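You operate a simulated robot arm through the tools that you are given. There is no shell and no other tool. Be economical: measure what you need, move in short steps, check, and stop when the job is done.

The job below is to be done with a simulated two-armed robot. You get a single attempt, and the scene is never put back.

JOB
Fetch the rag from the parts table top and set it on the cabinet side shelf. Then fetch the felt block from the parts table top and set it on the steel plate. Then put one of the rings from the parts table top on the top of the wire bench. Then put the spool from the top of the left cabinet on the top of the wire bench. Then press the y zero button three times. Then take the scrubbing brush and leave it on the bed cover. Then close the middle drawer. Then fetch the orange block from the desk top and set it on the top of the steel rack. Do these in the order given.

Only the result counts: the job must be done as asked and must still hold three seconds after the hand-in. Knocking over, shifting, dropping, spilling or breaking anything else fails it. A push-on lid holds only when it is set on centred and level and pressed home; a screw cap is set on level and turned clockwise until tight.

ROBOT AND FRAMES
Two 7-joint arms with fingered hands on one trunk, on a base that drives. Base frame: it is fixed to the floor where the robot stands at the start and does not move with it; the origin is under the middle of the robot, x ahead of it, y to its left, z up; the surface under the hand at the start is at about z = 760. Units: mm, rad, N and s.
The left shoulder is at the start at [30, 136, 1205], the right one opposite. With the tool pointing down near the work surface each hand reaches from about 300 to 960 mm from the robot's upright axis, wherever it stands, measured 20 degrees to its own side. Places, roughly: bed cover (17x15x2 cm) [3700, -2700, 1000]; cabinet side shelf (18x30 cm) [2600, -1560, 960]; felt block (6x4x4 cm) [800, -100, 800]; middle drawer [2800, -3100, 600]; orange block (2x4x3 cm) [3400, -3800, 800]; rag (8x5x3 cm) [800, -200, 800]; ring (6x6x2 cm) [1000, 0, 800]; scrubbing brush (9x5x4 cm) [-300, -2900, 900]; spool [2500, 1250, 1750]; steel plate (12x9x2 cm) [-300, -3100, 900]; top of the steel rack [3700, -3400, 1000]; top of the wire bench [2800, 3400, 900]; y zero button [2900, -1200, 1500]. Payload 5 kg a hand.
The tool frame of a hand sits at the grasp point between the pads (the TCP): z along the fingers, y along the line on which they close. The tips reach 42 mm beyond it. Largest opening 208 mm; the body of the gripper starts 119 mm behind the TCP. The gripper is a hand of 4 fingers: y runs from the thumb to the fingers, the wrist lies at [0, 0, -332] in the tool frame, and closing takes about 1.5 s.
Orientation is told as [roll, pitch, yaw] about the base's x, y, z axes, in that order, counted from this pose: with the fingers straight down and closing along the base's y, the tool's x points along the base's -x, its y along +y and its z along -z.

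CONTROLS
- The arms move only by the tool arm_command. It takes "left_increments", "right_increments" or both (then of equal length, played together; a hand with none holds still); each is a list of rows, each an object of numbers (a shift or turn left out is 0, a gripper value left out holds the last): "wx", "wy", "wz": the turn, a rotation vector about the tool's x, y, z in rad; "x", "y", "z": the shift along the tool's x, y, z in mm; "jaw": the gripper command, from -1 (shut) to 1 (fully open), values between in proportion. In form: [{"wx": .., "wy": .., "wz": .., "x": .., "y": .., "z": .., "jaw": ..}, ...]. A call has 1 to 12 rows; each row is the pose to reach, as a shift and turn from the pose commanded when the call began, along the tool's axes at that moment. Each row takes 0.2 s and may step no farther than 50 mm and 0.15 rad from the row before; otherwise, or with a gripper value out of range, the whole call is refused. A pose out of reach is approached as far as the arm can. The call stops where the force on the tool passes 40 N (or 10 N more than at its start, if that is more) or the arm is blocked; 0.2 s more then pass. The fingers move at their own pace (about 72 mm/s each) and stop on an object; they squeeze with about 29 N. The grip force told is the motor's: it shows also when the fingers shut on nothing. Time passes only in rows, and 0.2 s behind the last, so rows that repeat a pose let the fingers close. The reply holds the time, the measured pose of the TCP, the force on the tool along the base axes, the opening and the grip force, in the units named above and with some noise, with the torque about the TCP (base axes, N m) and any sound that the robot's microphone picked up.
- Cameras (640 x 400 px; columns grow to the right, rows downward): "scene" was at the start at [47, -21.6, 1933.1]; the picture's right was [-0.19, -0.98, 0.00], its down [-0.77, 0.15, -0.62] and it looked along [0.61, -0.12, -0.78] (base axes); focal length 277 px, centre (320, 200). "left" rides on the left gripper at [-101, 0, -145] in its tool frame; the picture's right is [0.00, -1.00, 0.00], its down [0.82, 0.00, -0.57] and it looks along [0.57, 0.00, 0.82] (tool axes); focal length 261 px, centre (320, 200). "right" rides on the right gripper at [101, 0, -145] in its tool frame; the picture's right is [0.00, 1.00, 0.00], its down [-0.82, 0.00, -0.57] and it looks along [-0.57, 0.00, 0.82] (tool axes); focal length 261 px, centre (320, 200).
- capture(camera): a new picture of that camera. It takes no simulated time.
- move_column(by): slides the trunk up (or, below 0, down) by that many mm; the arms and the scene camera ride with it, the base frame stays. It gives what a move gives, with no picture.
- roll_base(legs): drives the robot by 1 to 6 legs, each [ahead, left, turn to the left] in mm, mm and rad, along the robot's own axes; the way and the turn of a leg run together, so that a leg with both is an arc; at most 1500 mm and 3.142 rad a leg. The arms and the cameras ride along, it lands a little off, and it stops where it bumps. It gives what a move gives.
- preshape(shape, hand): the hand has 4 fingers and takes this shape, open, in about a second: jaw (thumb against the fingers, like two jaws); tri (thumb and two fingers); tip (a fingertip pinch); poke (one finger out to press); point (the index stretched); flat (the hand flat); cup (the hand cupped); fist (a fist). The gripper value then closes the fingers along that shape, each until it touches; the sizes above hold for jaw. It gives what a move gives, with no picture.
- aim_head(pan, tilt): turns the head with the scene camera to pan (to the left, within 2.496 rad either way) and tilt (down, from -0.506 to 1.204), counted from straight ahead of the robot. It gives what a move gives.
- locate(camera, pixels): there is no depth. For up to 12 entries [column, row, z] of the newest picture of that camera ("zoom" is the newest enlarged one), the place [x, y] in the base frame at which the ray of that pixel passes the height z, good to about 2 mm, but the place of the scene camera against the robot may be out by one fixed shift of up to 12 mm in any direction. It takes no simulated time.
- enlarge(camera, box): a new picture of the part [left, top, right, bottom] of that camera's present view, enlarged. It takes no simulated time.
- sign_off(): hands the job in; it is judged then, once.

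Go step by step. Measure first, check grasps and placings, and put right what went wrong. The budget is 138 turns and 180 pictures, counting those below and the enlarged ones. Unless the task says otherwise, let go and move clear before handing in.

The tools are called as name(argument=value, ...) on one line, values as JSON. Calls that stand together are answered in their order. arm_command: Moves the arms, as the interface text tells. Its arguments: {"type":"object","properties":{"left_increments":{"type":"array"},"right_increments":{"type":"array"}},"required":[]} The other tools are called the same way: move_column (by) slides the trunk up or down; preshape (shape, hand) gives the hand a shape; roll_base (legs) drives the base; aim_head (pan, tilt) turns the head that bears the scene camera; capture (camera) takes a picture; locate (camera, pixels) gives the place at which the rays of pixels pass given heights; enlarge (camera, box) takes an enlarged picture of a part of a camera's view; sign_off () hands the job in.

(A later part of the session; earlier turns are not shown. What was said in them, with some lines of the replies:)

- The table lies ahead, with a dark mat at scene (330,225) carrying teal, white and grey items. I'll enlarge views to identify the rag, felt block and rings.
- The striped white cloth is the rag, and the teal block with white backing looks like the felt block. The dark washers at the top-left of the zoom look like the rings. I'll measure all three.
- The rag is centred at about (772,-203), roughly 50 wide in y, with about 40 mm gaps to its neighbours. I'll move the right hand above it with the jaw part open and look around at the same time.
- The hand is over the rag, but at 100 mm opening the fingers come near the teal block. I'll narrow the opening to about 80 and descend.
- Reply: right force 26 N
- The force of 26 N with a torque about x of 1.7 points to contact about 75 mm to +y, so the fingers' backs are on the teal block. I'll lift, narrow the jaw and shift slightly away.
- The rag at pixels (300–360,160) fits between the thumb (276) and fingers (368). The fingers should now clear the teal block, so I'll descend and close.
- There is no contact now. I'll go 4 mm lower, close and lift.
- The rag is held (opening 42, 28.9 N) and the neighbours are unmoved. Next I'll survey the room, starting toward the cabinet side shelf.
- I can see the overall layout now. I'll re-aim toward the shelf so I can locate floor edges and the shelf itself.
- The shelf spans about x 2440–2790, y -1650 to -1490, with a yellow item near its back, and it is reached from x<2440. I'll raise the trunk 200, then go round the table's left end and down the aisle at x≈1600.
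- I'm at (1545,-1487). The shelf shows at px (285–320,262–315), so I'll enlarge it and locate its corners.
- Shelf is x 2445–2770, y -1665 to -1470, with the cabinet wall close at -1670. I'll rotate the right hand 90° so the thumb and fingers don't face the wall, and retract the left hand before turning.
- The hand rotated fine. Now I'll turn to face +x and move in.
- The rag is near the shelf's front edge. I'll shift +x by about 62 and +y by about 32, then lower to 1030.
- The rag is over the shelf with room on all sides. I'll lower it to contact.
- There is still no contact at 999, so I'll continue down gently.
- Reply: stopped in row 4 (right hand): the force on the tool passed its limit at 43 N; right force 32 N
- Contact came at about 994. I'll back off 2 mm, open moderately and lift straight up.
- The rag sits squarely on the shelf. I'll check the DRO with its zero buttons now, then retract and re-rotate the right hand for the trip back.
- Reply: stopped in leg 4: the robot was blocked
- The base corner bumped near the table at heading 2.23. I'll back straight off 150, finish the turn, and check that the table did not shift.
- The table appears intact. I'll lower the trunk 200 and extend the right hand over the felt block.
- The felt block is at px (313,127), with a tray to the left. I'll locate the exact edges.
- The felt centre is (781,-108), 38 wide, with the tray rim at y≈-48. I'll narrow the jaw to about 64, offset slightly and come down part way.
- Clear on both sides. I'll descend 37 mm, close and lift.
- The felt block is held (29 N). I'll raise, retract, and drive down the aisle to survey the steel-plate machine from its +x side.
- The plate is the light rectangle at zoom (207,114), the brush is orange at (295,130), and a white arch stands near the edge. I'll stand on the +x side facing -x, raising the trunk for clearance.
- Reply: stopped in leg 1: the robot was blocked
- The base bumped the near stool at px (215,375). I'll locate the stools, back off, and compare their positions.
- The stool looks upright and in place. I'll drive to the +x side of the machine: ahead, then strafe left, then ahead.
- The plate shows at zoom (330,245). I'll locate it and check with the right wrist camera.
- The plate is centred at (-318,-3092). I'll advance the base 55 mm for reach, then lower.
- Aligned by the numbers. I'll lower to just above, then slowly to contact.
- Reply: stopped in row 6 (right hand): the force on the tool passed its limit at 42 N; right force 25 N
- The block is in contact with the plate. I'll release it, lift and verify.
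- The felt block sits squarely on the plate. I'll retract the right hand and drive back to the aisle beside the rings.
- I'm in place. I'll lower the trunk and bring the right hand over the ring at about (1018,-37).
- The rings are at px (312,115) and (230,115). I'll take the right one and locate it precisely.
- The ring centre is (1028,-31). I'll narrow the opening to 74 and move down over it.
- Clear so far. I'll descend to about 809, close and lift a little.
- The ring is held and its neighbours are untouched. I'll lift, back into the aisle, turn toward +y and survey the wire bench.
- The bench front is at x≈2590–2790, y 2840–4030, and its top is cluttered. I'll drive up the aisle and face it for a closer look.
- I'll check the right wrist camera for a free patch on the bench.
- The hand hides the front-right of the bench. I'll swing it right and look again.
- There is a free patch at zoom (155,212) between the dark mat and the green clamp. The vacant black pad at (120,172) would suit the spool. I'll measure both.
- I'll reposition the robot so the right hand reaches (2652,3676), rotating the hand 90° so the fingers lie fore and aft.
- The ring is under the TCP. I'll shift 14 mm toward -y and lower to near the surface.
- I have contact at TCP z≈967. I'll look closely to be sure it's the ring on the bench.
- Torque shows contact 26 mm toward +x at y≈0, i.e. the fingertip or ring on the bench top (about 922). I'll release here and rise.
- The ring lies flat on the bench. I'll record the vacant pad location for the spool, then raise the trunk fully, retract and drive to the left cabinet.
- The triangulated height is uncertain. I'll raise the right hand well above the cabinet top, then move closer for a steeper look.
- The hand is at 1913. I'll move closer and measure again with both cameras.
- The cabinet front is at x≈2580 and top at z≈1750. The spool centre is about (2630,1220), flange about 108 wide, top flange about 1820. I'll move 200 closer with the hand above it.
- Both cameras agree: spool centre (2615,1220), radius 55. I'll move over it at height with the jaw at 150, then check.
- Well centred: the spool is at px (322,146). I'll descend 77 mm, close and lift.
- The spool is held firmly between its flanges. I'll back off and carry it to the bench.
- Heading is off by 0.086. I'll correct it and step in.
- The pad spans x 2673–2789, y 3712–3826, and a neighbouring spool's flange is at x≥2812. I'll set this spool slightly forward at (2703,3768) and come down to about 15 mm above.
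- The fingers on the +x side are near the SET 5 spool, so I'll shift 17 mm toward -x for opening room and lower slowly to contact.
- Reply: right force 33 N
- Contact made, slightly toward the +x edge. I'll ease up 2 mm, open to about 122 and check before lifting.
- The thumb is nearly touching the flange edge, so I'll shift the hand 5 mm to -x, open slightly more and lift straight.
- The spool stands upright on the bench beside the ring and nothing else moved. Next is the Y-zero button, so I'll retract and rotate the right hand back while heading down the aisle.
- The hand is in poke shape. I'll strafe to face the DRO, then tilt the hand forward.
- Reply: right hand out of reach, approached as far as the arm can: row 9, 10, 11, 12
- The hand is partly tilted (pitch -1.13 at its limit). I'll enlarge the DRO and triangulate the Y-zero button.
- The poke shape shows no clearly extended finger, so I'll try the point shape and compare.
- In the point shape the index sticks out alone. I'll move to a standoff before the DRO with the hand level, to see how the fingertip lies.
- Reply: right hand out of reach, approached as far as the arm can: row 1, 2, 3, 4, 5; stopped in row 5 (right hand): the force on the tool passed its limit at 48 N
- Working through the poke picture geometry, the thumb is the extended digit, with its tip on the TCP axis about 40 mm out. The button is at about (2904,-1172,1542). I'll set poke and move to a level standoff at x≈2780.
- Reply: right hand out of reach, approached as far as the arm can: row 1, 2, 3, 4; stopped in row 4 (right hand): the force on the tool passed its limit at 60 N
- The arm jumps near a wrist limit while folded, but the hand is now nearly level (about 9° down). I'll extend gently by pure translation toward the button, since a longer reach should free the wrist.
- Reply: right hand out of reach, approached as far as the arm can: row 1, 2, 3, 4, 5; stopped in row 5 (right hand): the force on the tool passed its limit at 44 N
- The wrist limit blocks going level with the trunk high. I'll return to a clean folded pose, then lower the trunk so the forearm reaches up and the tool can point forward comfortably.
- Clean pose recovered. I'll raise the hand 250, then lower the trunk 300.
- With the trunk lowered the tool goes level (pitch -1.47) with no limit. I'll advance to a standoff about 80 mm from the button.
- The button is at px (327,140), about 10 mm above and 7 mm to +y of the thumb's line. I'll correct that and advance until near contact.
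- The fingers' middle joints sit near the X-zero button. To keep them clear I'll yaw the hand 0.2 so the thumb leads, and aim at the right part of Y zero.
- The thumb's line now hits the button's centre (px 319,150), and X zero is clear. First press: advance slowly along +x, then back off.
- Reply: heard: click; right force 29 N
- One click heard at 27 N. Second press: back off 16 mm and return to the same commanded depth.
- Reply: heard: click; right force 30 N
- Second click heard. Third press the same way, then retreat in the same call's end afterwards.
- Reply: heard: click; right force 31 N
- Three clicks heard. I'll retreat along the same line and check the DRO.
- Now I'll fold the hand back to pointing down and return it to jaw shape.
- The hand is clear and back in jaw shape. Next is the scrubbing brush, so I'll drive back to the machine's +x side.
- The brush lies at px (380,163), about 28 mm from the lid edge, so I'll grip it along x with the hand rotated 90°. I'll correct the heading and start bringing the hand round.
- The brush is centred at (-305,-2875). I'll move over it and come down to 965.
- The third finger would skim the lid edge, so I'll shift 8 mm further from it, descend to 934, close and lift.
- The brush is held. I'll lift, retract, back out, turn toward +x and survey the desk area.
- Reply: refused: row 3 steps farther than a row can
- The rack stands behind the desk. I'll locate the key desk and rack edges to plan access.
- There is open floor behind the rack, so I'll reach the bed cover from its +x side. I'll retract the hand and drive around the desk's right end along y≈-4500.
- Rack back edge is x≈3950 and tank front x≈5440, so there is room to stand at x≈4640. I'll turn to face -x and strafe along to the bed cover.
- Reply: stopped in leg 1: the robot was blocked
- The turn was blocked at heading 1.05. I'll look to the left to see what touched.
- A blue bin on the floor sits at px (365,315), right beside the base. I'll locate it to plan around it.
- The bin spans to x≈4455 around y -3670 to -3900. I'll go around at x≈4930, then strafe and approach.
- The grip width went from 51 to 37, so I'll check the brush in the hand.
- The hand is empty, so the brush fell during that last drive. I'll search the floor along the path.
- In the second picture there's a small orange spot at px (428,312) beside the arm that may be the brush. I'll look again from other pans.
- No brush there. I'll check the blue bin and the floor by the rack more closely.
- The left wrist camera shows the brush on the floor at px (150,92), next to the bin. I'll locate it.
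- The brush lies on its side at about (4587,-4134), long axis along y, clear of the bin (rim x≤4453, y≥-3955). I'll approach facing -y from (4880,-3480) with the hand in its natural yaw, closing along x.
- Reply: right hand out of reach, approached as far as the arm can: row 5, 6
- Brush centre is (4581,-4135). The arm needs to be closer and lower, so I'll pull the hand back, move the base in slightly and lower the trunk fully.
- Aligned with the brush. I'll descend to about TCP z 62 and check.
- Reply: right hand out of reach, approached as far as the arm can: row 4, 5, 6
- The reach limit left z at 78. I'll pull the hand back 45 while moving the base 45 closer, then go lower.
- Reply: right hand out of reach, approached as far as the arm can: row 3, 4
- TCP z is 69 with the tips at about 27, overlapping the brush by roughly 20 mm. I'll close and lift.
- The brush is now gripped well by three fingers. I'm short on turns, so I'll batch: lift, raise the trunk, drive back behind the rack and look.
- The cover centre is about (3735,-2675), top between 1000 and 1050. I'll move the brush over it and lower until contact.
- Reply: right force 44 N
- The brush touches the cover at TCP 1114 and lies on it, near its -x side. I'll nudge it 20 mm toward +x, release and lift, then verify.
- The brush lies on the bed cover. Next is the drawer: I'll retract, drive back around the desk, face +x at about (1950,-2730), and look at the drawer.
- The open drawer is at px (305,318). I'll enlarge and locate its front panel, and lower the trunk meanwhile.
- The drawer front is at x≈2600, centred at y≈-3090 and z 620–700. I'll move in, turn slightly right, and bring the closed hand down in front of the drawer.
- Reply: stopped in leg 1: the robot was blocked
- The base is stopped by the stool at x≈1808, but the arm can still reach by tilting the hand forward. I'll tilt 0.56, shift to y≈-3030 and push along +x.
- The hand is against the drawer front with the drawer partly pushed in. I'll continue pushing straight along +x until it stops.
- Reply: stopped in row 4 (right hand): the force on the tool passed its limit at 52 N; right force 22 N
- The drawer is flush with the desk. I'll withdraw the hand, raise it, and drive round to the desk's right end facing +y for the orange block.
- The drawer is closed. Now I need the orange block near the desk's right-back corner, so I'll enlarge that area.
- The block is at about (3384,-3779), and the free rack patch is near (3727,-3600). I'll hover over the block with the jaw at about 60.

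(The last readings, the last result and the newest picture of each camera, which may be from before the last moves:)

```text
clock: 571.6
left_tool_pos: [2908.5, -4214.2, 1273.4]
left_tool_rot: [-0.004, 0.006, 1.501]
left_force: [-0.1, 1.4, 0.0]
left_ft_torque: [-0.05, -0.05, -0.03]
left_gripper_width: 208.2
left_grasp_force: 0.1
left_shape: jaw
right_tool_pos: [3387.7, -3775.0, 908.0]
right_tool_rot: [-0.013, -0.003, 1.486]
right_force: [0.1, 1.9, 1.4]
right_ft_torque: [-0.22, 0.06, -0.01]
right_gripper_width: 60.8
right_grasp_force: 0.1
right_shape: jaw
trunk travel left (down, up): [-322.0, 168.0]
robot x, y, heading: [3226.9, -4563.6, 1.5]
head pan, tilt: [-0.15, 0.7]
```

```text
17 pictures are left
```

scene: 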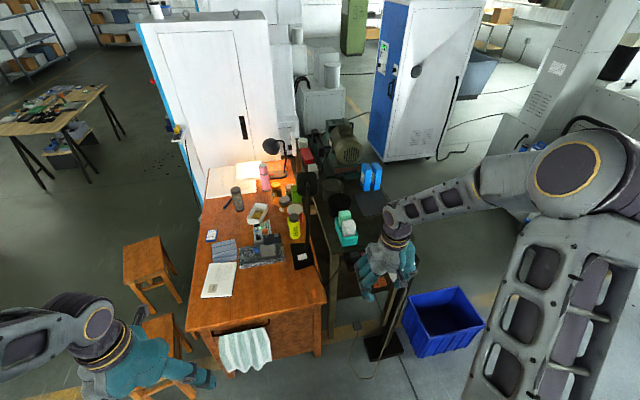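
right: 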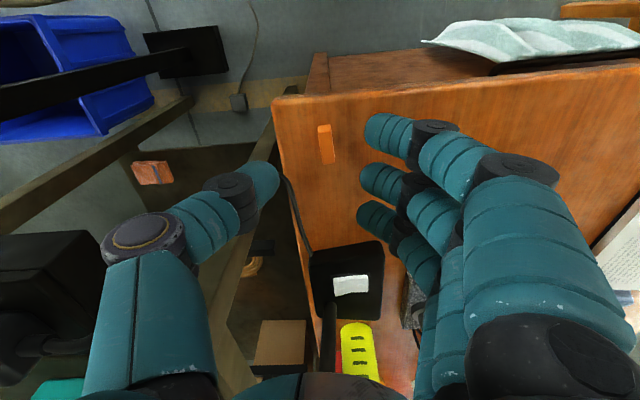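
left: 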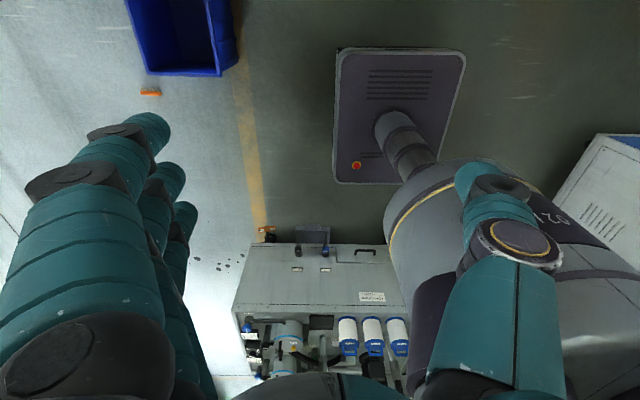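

The block is at px (326,144), only 3 to 6 mm off. I'll correct, descend to TCP 831, close and lift.

arm_command(right_increments=[{"x": -3, "y": 6}, {"x": -3, "y": 6, "z": 30}, {"x": -3, "y": 6, "z": 58}, {"x": -3, "y": 6, "z": 77}, {"x": -3, "y": 6, "z": 77, "jaw": -1}, {"x": -3, "y": 6, "z": 77}, {"x": -3, "y": 6, "z": 77}, {"x": -3, "y": 6, "z": 77}, {"x": -3, "y": 6, "z": 60}, {"x": -3, "y": 6, "z": 20}, {"x": -3, "y": 6, "z": -25}, {"x": -3, "y": 6, "z": -70}])

arm_command(right_increments=[{"z": -45}, {"z": -90}, {"z": -135}, {"z": -160}])

capture(camera="right")

```text
clock: 574.2
left_tool_pos: [2907.0, -4216.2, 1273.8]
left_tool_rot: [-0.004, 0.005, 1.502]
left_force: [0.3, -0.4, 0.3]
left_ft_torque: [0.11, -0.01, 0.01]
left_gripper_width: 207.7
left_grasp_force: 0.1
left_shape: jaw
right_tool_pos: [3380.0, -3779.6, 977.7]
right_tool_rot: [-0.012, 0.0, 1.486]
right_force: [0.2, -2.0, -1.3]
right_ft_torque: [0.22, -0.01, 0.01]
right_gripper_width: 0.0
right_grasp_force: 28.9
right_shape: jaw
trunk travel left (down, up): [-322.0, 168.0]
robot x, y, heading: [3226.2, -4564.8, 1.501]
head pan, tilt: [-0.15, 0.7]
```

```text
clock: 575.2
left_tool_pos: [2908.3, -4216.1, 1272.9]
left_tool_rot: [-0.001, 0.006, 1.5]
left_force: [0.7, -0.8, 0.3]
left_ft_torque: [0.04, -0.04, -0.06]
left_gripper_width: 208.1
left_grasp_force: 0.1
left_shape: jaw
right_tool_pos: [3382.6, -3777.1, 1138.3]
right_tool_rot: [-0.012, -0.002, 1.487]
right_force: [0.4, 0.0, -0.6]
right_ft_torque: [0.04, -0.06, 0.0]
right_gripper_width: 0.2
right_grasp_force: 28.9
right_shape: jaw
trunk travel left (down, up): [-322.0, 168.0]
robot x, y, heading: [3228.5, -4564.2, 1.502]
head pan, tilt: [-0.15, 0.7]
```

```text
16 pictures are left
```

right: 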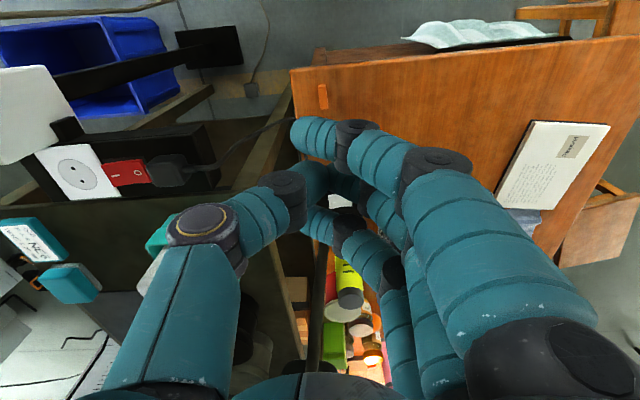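

The grip missed because the block sits lower than assumed. Triangulating the two views puts it at (3380,-3758) with its top at z≈770. I'll reopen, go down to TCP ≈794, close and lift.

arm_command(right_increments=[{"x": -10, "y": 3, "z": 40, "jaw": -0.42}, {"x": -19, "y": 5, "z": 85}, {"x": -19, "y": 5, "z": 130}, {"x": -19, "y": 5, "z": 175}, {"x": -19, "y": 5, "z": 220}, {"x": -19, "y": 5, "z": 265}, {"x": -19, "y": 5, "z": 300}, {"x": -19, "y": 5, "z": 325}, {"x": -19, "y": 5, "z": 338}, {"x": -19, "y": 5, "z": 344}])

capture(camera="right")

arm_command(right_increments=[{"jaw": -1}, {"z": 0}, {"z": 0}, {"z": 0}, {"z": 0}, {"z": -20}, {"z": -65}, {"z": -110}, {"z": -155}, {"z": -200}, {"z": -245}, {"z": -290}])

capture(camera="right")

```text
clock: 577.4
left_tool_pos: [2908.5, -4216.7, 1274.0]
left_tool_rot: [-0.002, 0.005, 1.501]
left_force: [0.2, 1.4, -0.4]
left_ft_torque: [-0.18, 0.04, -0.01]
left_gripper_width: 208.0
left_grasp_force: 0.1
left_shape: jaw
right_tool_pos: [3378.7, -3752.5, 803.4]
right_tool_rot: [-0.009, -0.007, 1.485]
right_force: [-1.3, -13.6, 37.1]
right_ft_torque: [-0.94, 0.71, 0.2]
right_gripper_width: 60.9
right_grasp_force: 0.1
right_shape: jaw
trunk travel left (down, up): [-322.0, 168.0]
robot x, y, heading: [3227.7, -4566.0, 1.495]
head pan, tilt: [-0.15, 0.7]
stopped in row 10 (right hand): the force on the tool passed its limit at 49 N (the readings are from after the stop); the commanded pose is now the measured one
```

```text
15 pictures are left
```

right: 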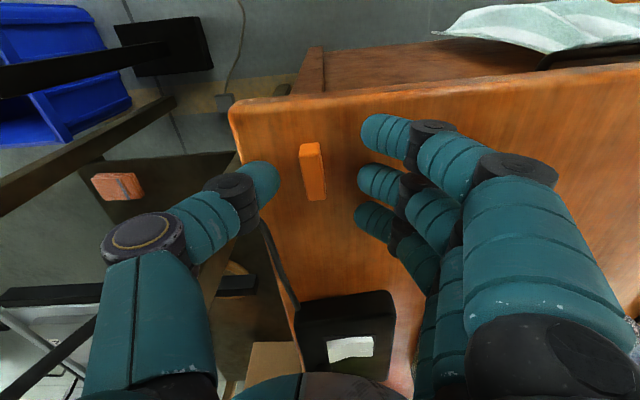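

```text
clock: 580.0
left_tool_pos: [2908.4, -4216.7, 1272.1]
left_tool_rot: [-0.003, 0.005, 1.499]
left_force: [-0.2, -0.3, -0.3]
left_ft_torque: [0.07, -0.04, 0.02]
left_gripper_width: 207.5
left_grasp_force: 0.1
left_shape: jaw
right_tool_pos: [3373.9, -3756.5, 1084.9]
right_tool_rot: [-0.011, -0.006, 1.483]
right_force: [0.3, -1.5, -2.2]
right_ft_torque: [0.2, -0.12, 0.01]
right_gripper_width: 10.5
right_grasp_force: 29.1
right_shape: jaw
trunk travel left (down, up): [-322.0, 168.0]
robot x, y, heading: [3227.9, -4564.7, 1.497]
head pan, tilt: [-0.15, 0.7]
```

```text
14 pictures are left
```

right: 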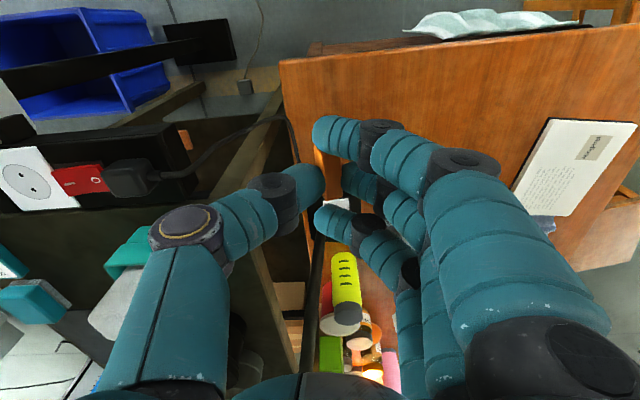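

The block is gripped (10.5 mm, 29 N). I'll raise it, shift the base so the hand is above the free rack patch, and check.

arm_command(right_increments=[{"z": -45}, {"z": -90}, {"z": -120}])

roll_base(legs=[[189, -325, 0]])

capture(camera="right")

enlarge(camera="scene", box=[240, 150, 440, 290])

```text
clock: 580.8
left_tool_pos: [2908.6, -4215.4, 1272.4]
left_tool_rot: [-0.002, 0.006, 1.501]
left_force: [0.3, 0.8, 0.4]
left_ft_torque: [0.02, 0.05, 0.02]
left_gripper_width: 208.0
left_grasp_force: 0.0
left_shape: jaw
right_tool_pos: [3373.6, -3753.5, 1207.1]
right_tool_rot: [-0.01, -0.005, 1.483]
right_force: [0.8, -0.1, -1.6]
right_ft_torque: [0.09, -0.03, -0.03]
right_gripper_width: 10.3
right_grasp_force: 29.1
right_shape: jaw
trunk travel left (down, up): [-322.0, 168.0]
robot x, y, heading: [3227.5, -4568.8, 1.498]
head pan, tilt: [-0.15, 0.7]
```

```text
clock: 583.2
left_tool_pos: [3255.9, -4049.9, 1271.7]
left_tool_rot: [-0.002, 0.006, 1.502]
left_force: [1.1, 0.9, -0.3]
left_ft_torque: [-0.04, 0.03, -0.01]
left_gripper_width: 207.8
left_grasp_force: 0.0
left_shape: jaw
right_tool_pos: [3721.8, -3587.1, 1207.6]
right_tool_rot: [-0.009, -0.006, 1.483]
right_force: [0.3, -0.6, -1.1]
right_ft_torque: [0.02, 0.05, 0.02]
right_gripper_width: 10.5
right_grasp_force: 28.9
right_shape: jaw
trunk travel left (down, up): [-322.0, 168.0]
robot x, y, heading: [3575.9, -4397.8, 1.5]
head pan, tilt: [-0.15, 0.7]
```

```text
13 pictures are left
```

right: 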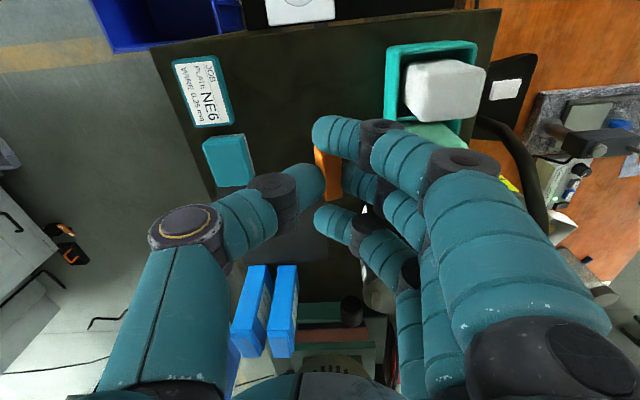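

```text
2.86 times, centred on (340, 220) of scene
```

zoom: 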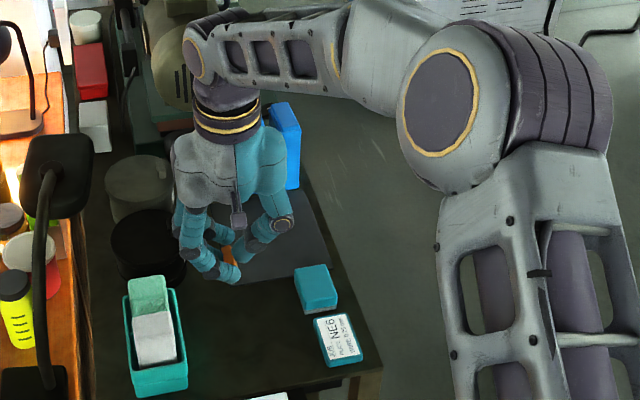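

The free patch is directly below (px 320,105). I'll shift 20 mm away from the tray, lower to contact, release gently, lift and verify.

arm_command(right_increments=[{"x": 8, "y": -20, "z": 40}, {"x": 8, "y": -20, "z": 85}, {"x": 8, "y": -20, "z": 130}, {"x": 8, "y": -20, "z": 155}, {"x": 8, "y": -20, "z": 165}, {"x": 8, "y": -20, "z": 173}, {"x": 8, "y": -20, "z": 180}, {"x": 8, "y": -20, "z": 187}, {"x": 8, "y": -20, "z": 194}, {"x": 8, "y": -20, "z": 201}, {"x": 8, "y": -20, "z": 208}, {"x": 8, "y": -20, "z": 215}])

capture(camera="right")

```text
clock: 585.8
left_tool_pos: [3257.4, -4050.3, 1273.5]
left_tool_rot: [-0.003, 0.007, 1.499]
left_force: [0.5, 0.4, 0.0]
left_ft_torque: [-0.13, 0.01, 0.0]
left_gripper_width: 207.9
left_grasp_force: 0.1
left_shape: jaw
right_tool_pos: [3740.5, -3593.2, 1004.1]
right_tool_rot: [-0.005, -0.014, 1.484]
right_force: [0.2, -6.7, 27.7]
right_ft_torque: [-0.58, 0.45, 0.14]
right_gripper_width: 11.9
right_grasp_force: 29.3
right_shape: jaw
trunk travel left (down, up): [-322.0, 168.0]
robot x, y, heading: [3576.5, -4394.9, 1.501]
head pan, tilt: [-0.15, 0.7]
stopped in row 12 (right hand): the force on the tool passed its limit at 46 N (the readings are from after the stop); the commanded pose is now the measured one
```

```text
11 pictures are left
```

right: 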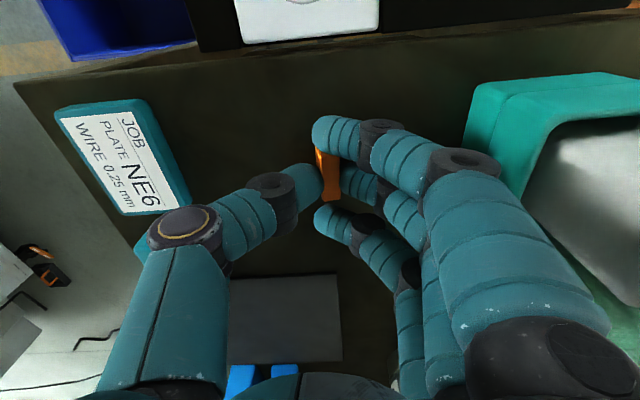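

The hand is in contact with the rack top at TCP 1004, clear of the tray and cards. I'll release slightly, lift straight up and check.

arm_command(right_increments=[{"z": -1}, {"z": -1, "jaw": -0.6}, {"z": -1}, {"z": -1}, {"z": -1}, {"z": -20}, {"z": -55}, {"z": -100}, {"z": -145}, {"z": -190}, {"z": -220}])

capture(camera="right")

enlarge(camera="scene", box=[240, 150, 440, 290])

```text
clock: 588.2
left_tool_pos: [3257.6, -4050.2, 1272.1]
left_tool_rot: [-0.003, 0.007, 1.501]
left_force: [0.3, 0.0, -0.3]
left_ft_torque: [0.04, -0.02, 0.01]
left_gripper_width: 208.2
left_grasp_force: 0.1
left_shape: jaw
right_tool_pos: [3738.2, -3595.5, 1219.6]
right_tool_rot: [-0.008, -0.01, 1.483]
right_force: [-0.2, -0.7, -0.2]
right_ft_torque: [0.04, -0.02, -0.01]
right_gripper_width: 41.2
right_grasp_force: 0.0
right_shape: jaw
trunk travel left (down, up): [-322.0, 168.0]
robot x, y, heading: [3575.4, -4401.0, 1.498]
head pan, tilt: [-0.15, 0.7]
```

```text
10 pictures are left
```

right: 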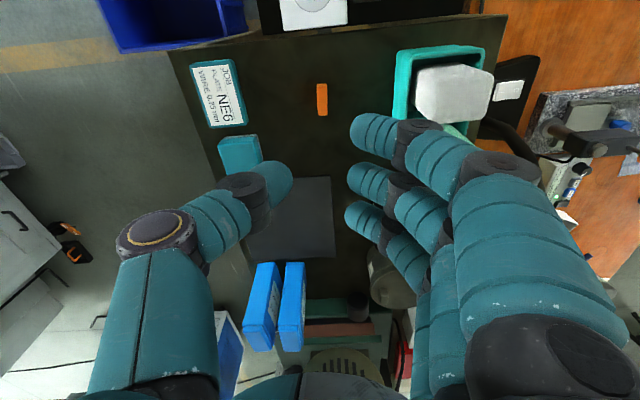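

```text
2.86 times, centred on (340, 220) of scene
5 turns are left
```

zoom: 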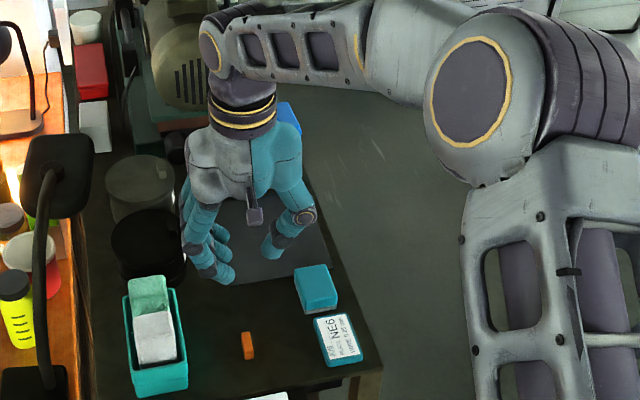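

The orange block stands on the rack top at px (322,99) and the hand is clear, so all eight steps are done. I'm handing in.

sign_off()

```text
The job is handed in.
```

I finished all eight steps in the order given and handed the job in; no result has come back yet.

- **Brush:** it slipped out of the hand on the way and fell to the floor. I picked it up and set it on the bed cover.
- **Bumps:** the base touched the parts table, a stool and the blue floor bin while driving, and was blocked once more near the stool in front of the desk. The table looked unmoved afterwards and the stool was still upright, but I did not measure either of them, or the bin, for small shifts.
- **Button:** I heard one click for each of the three Y zero presses.
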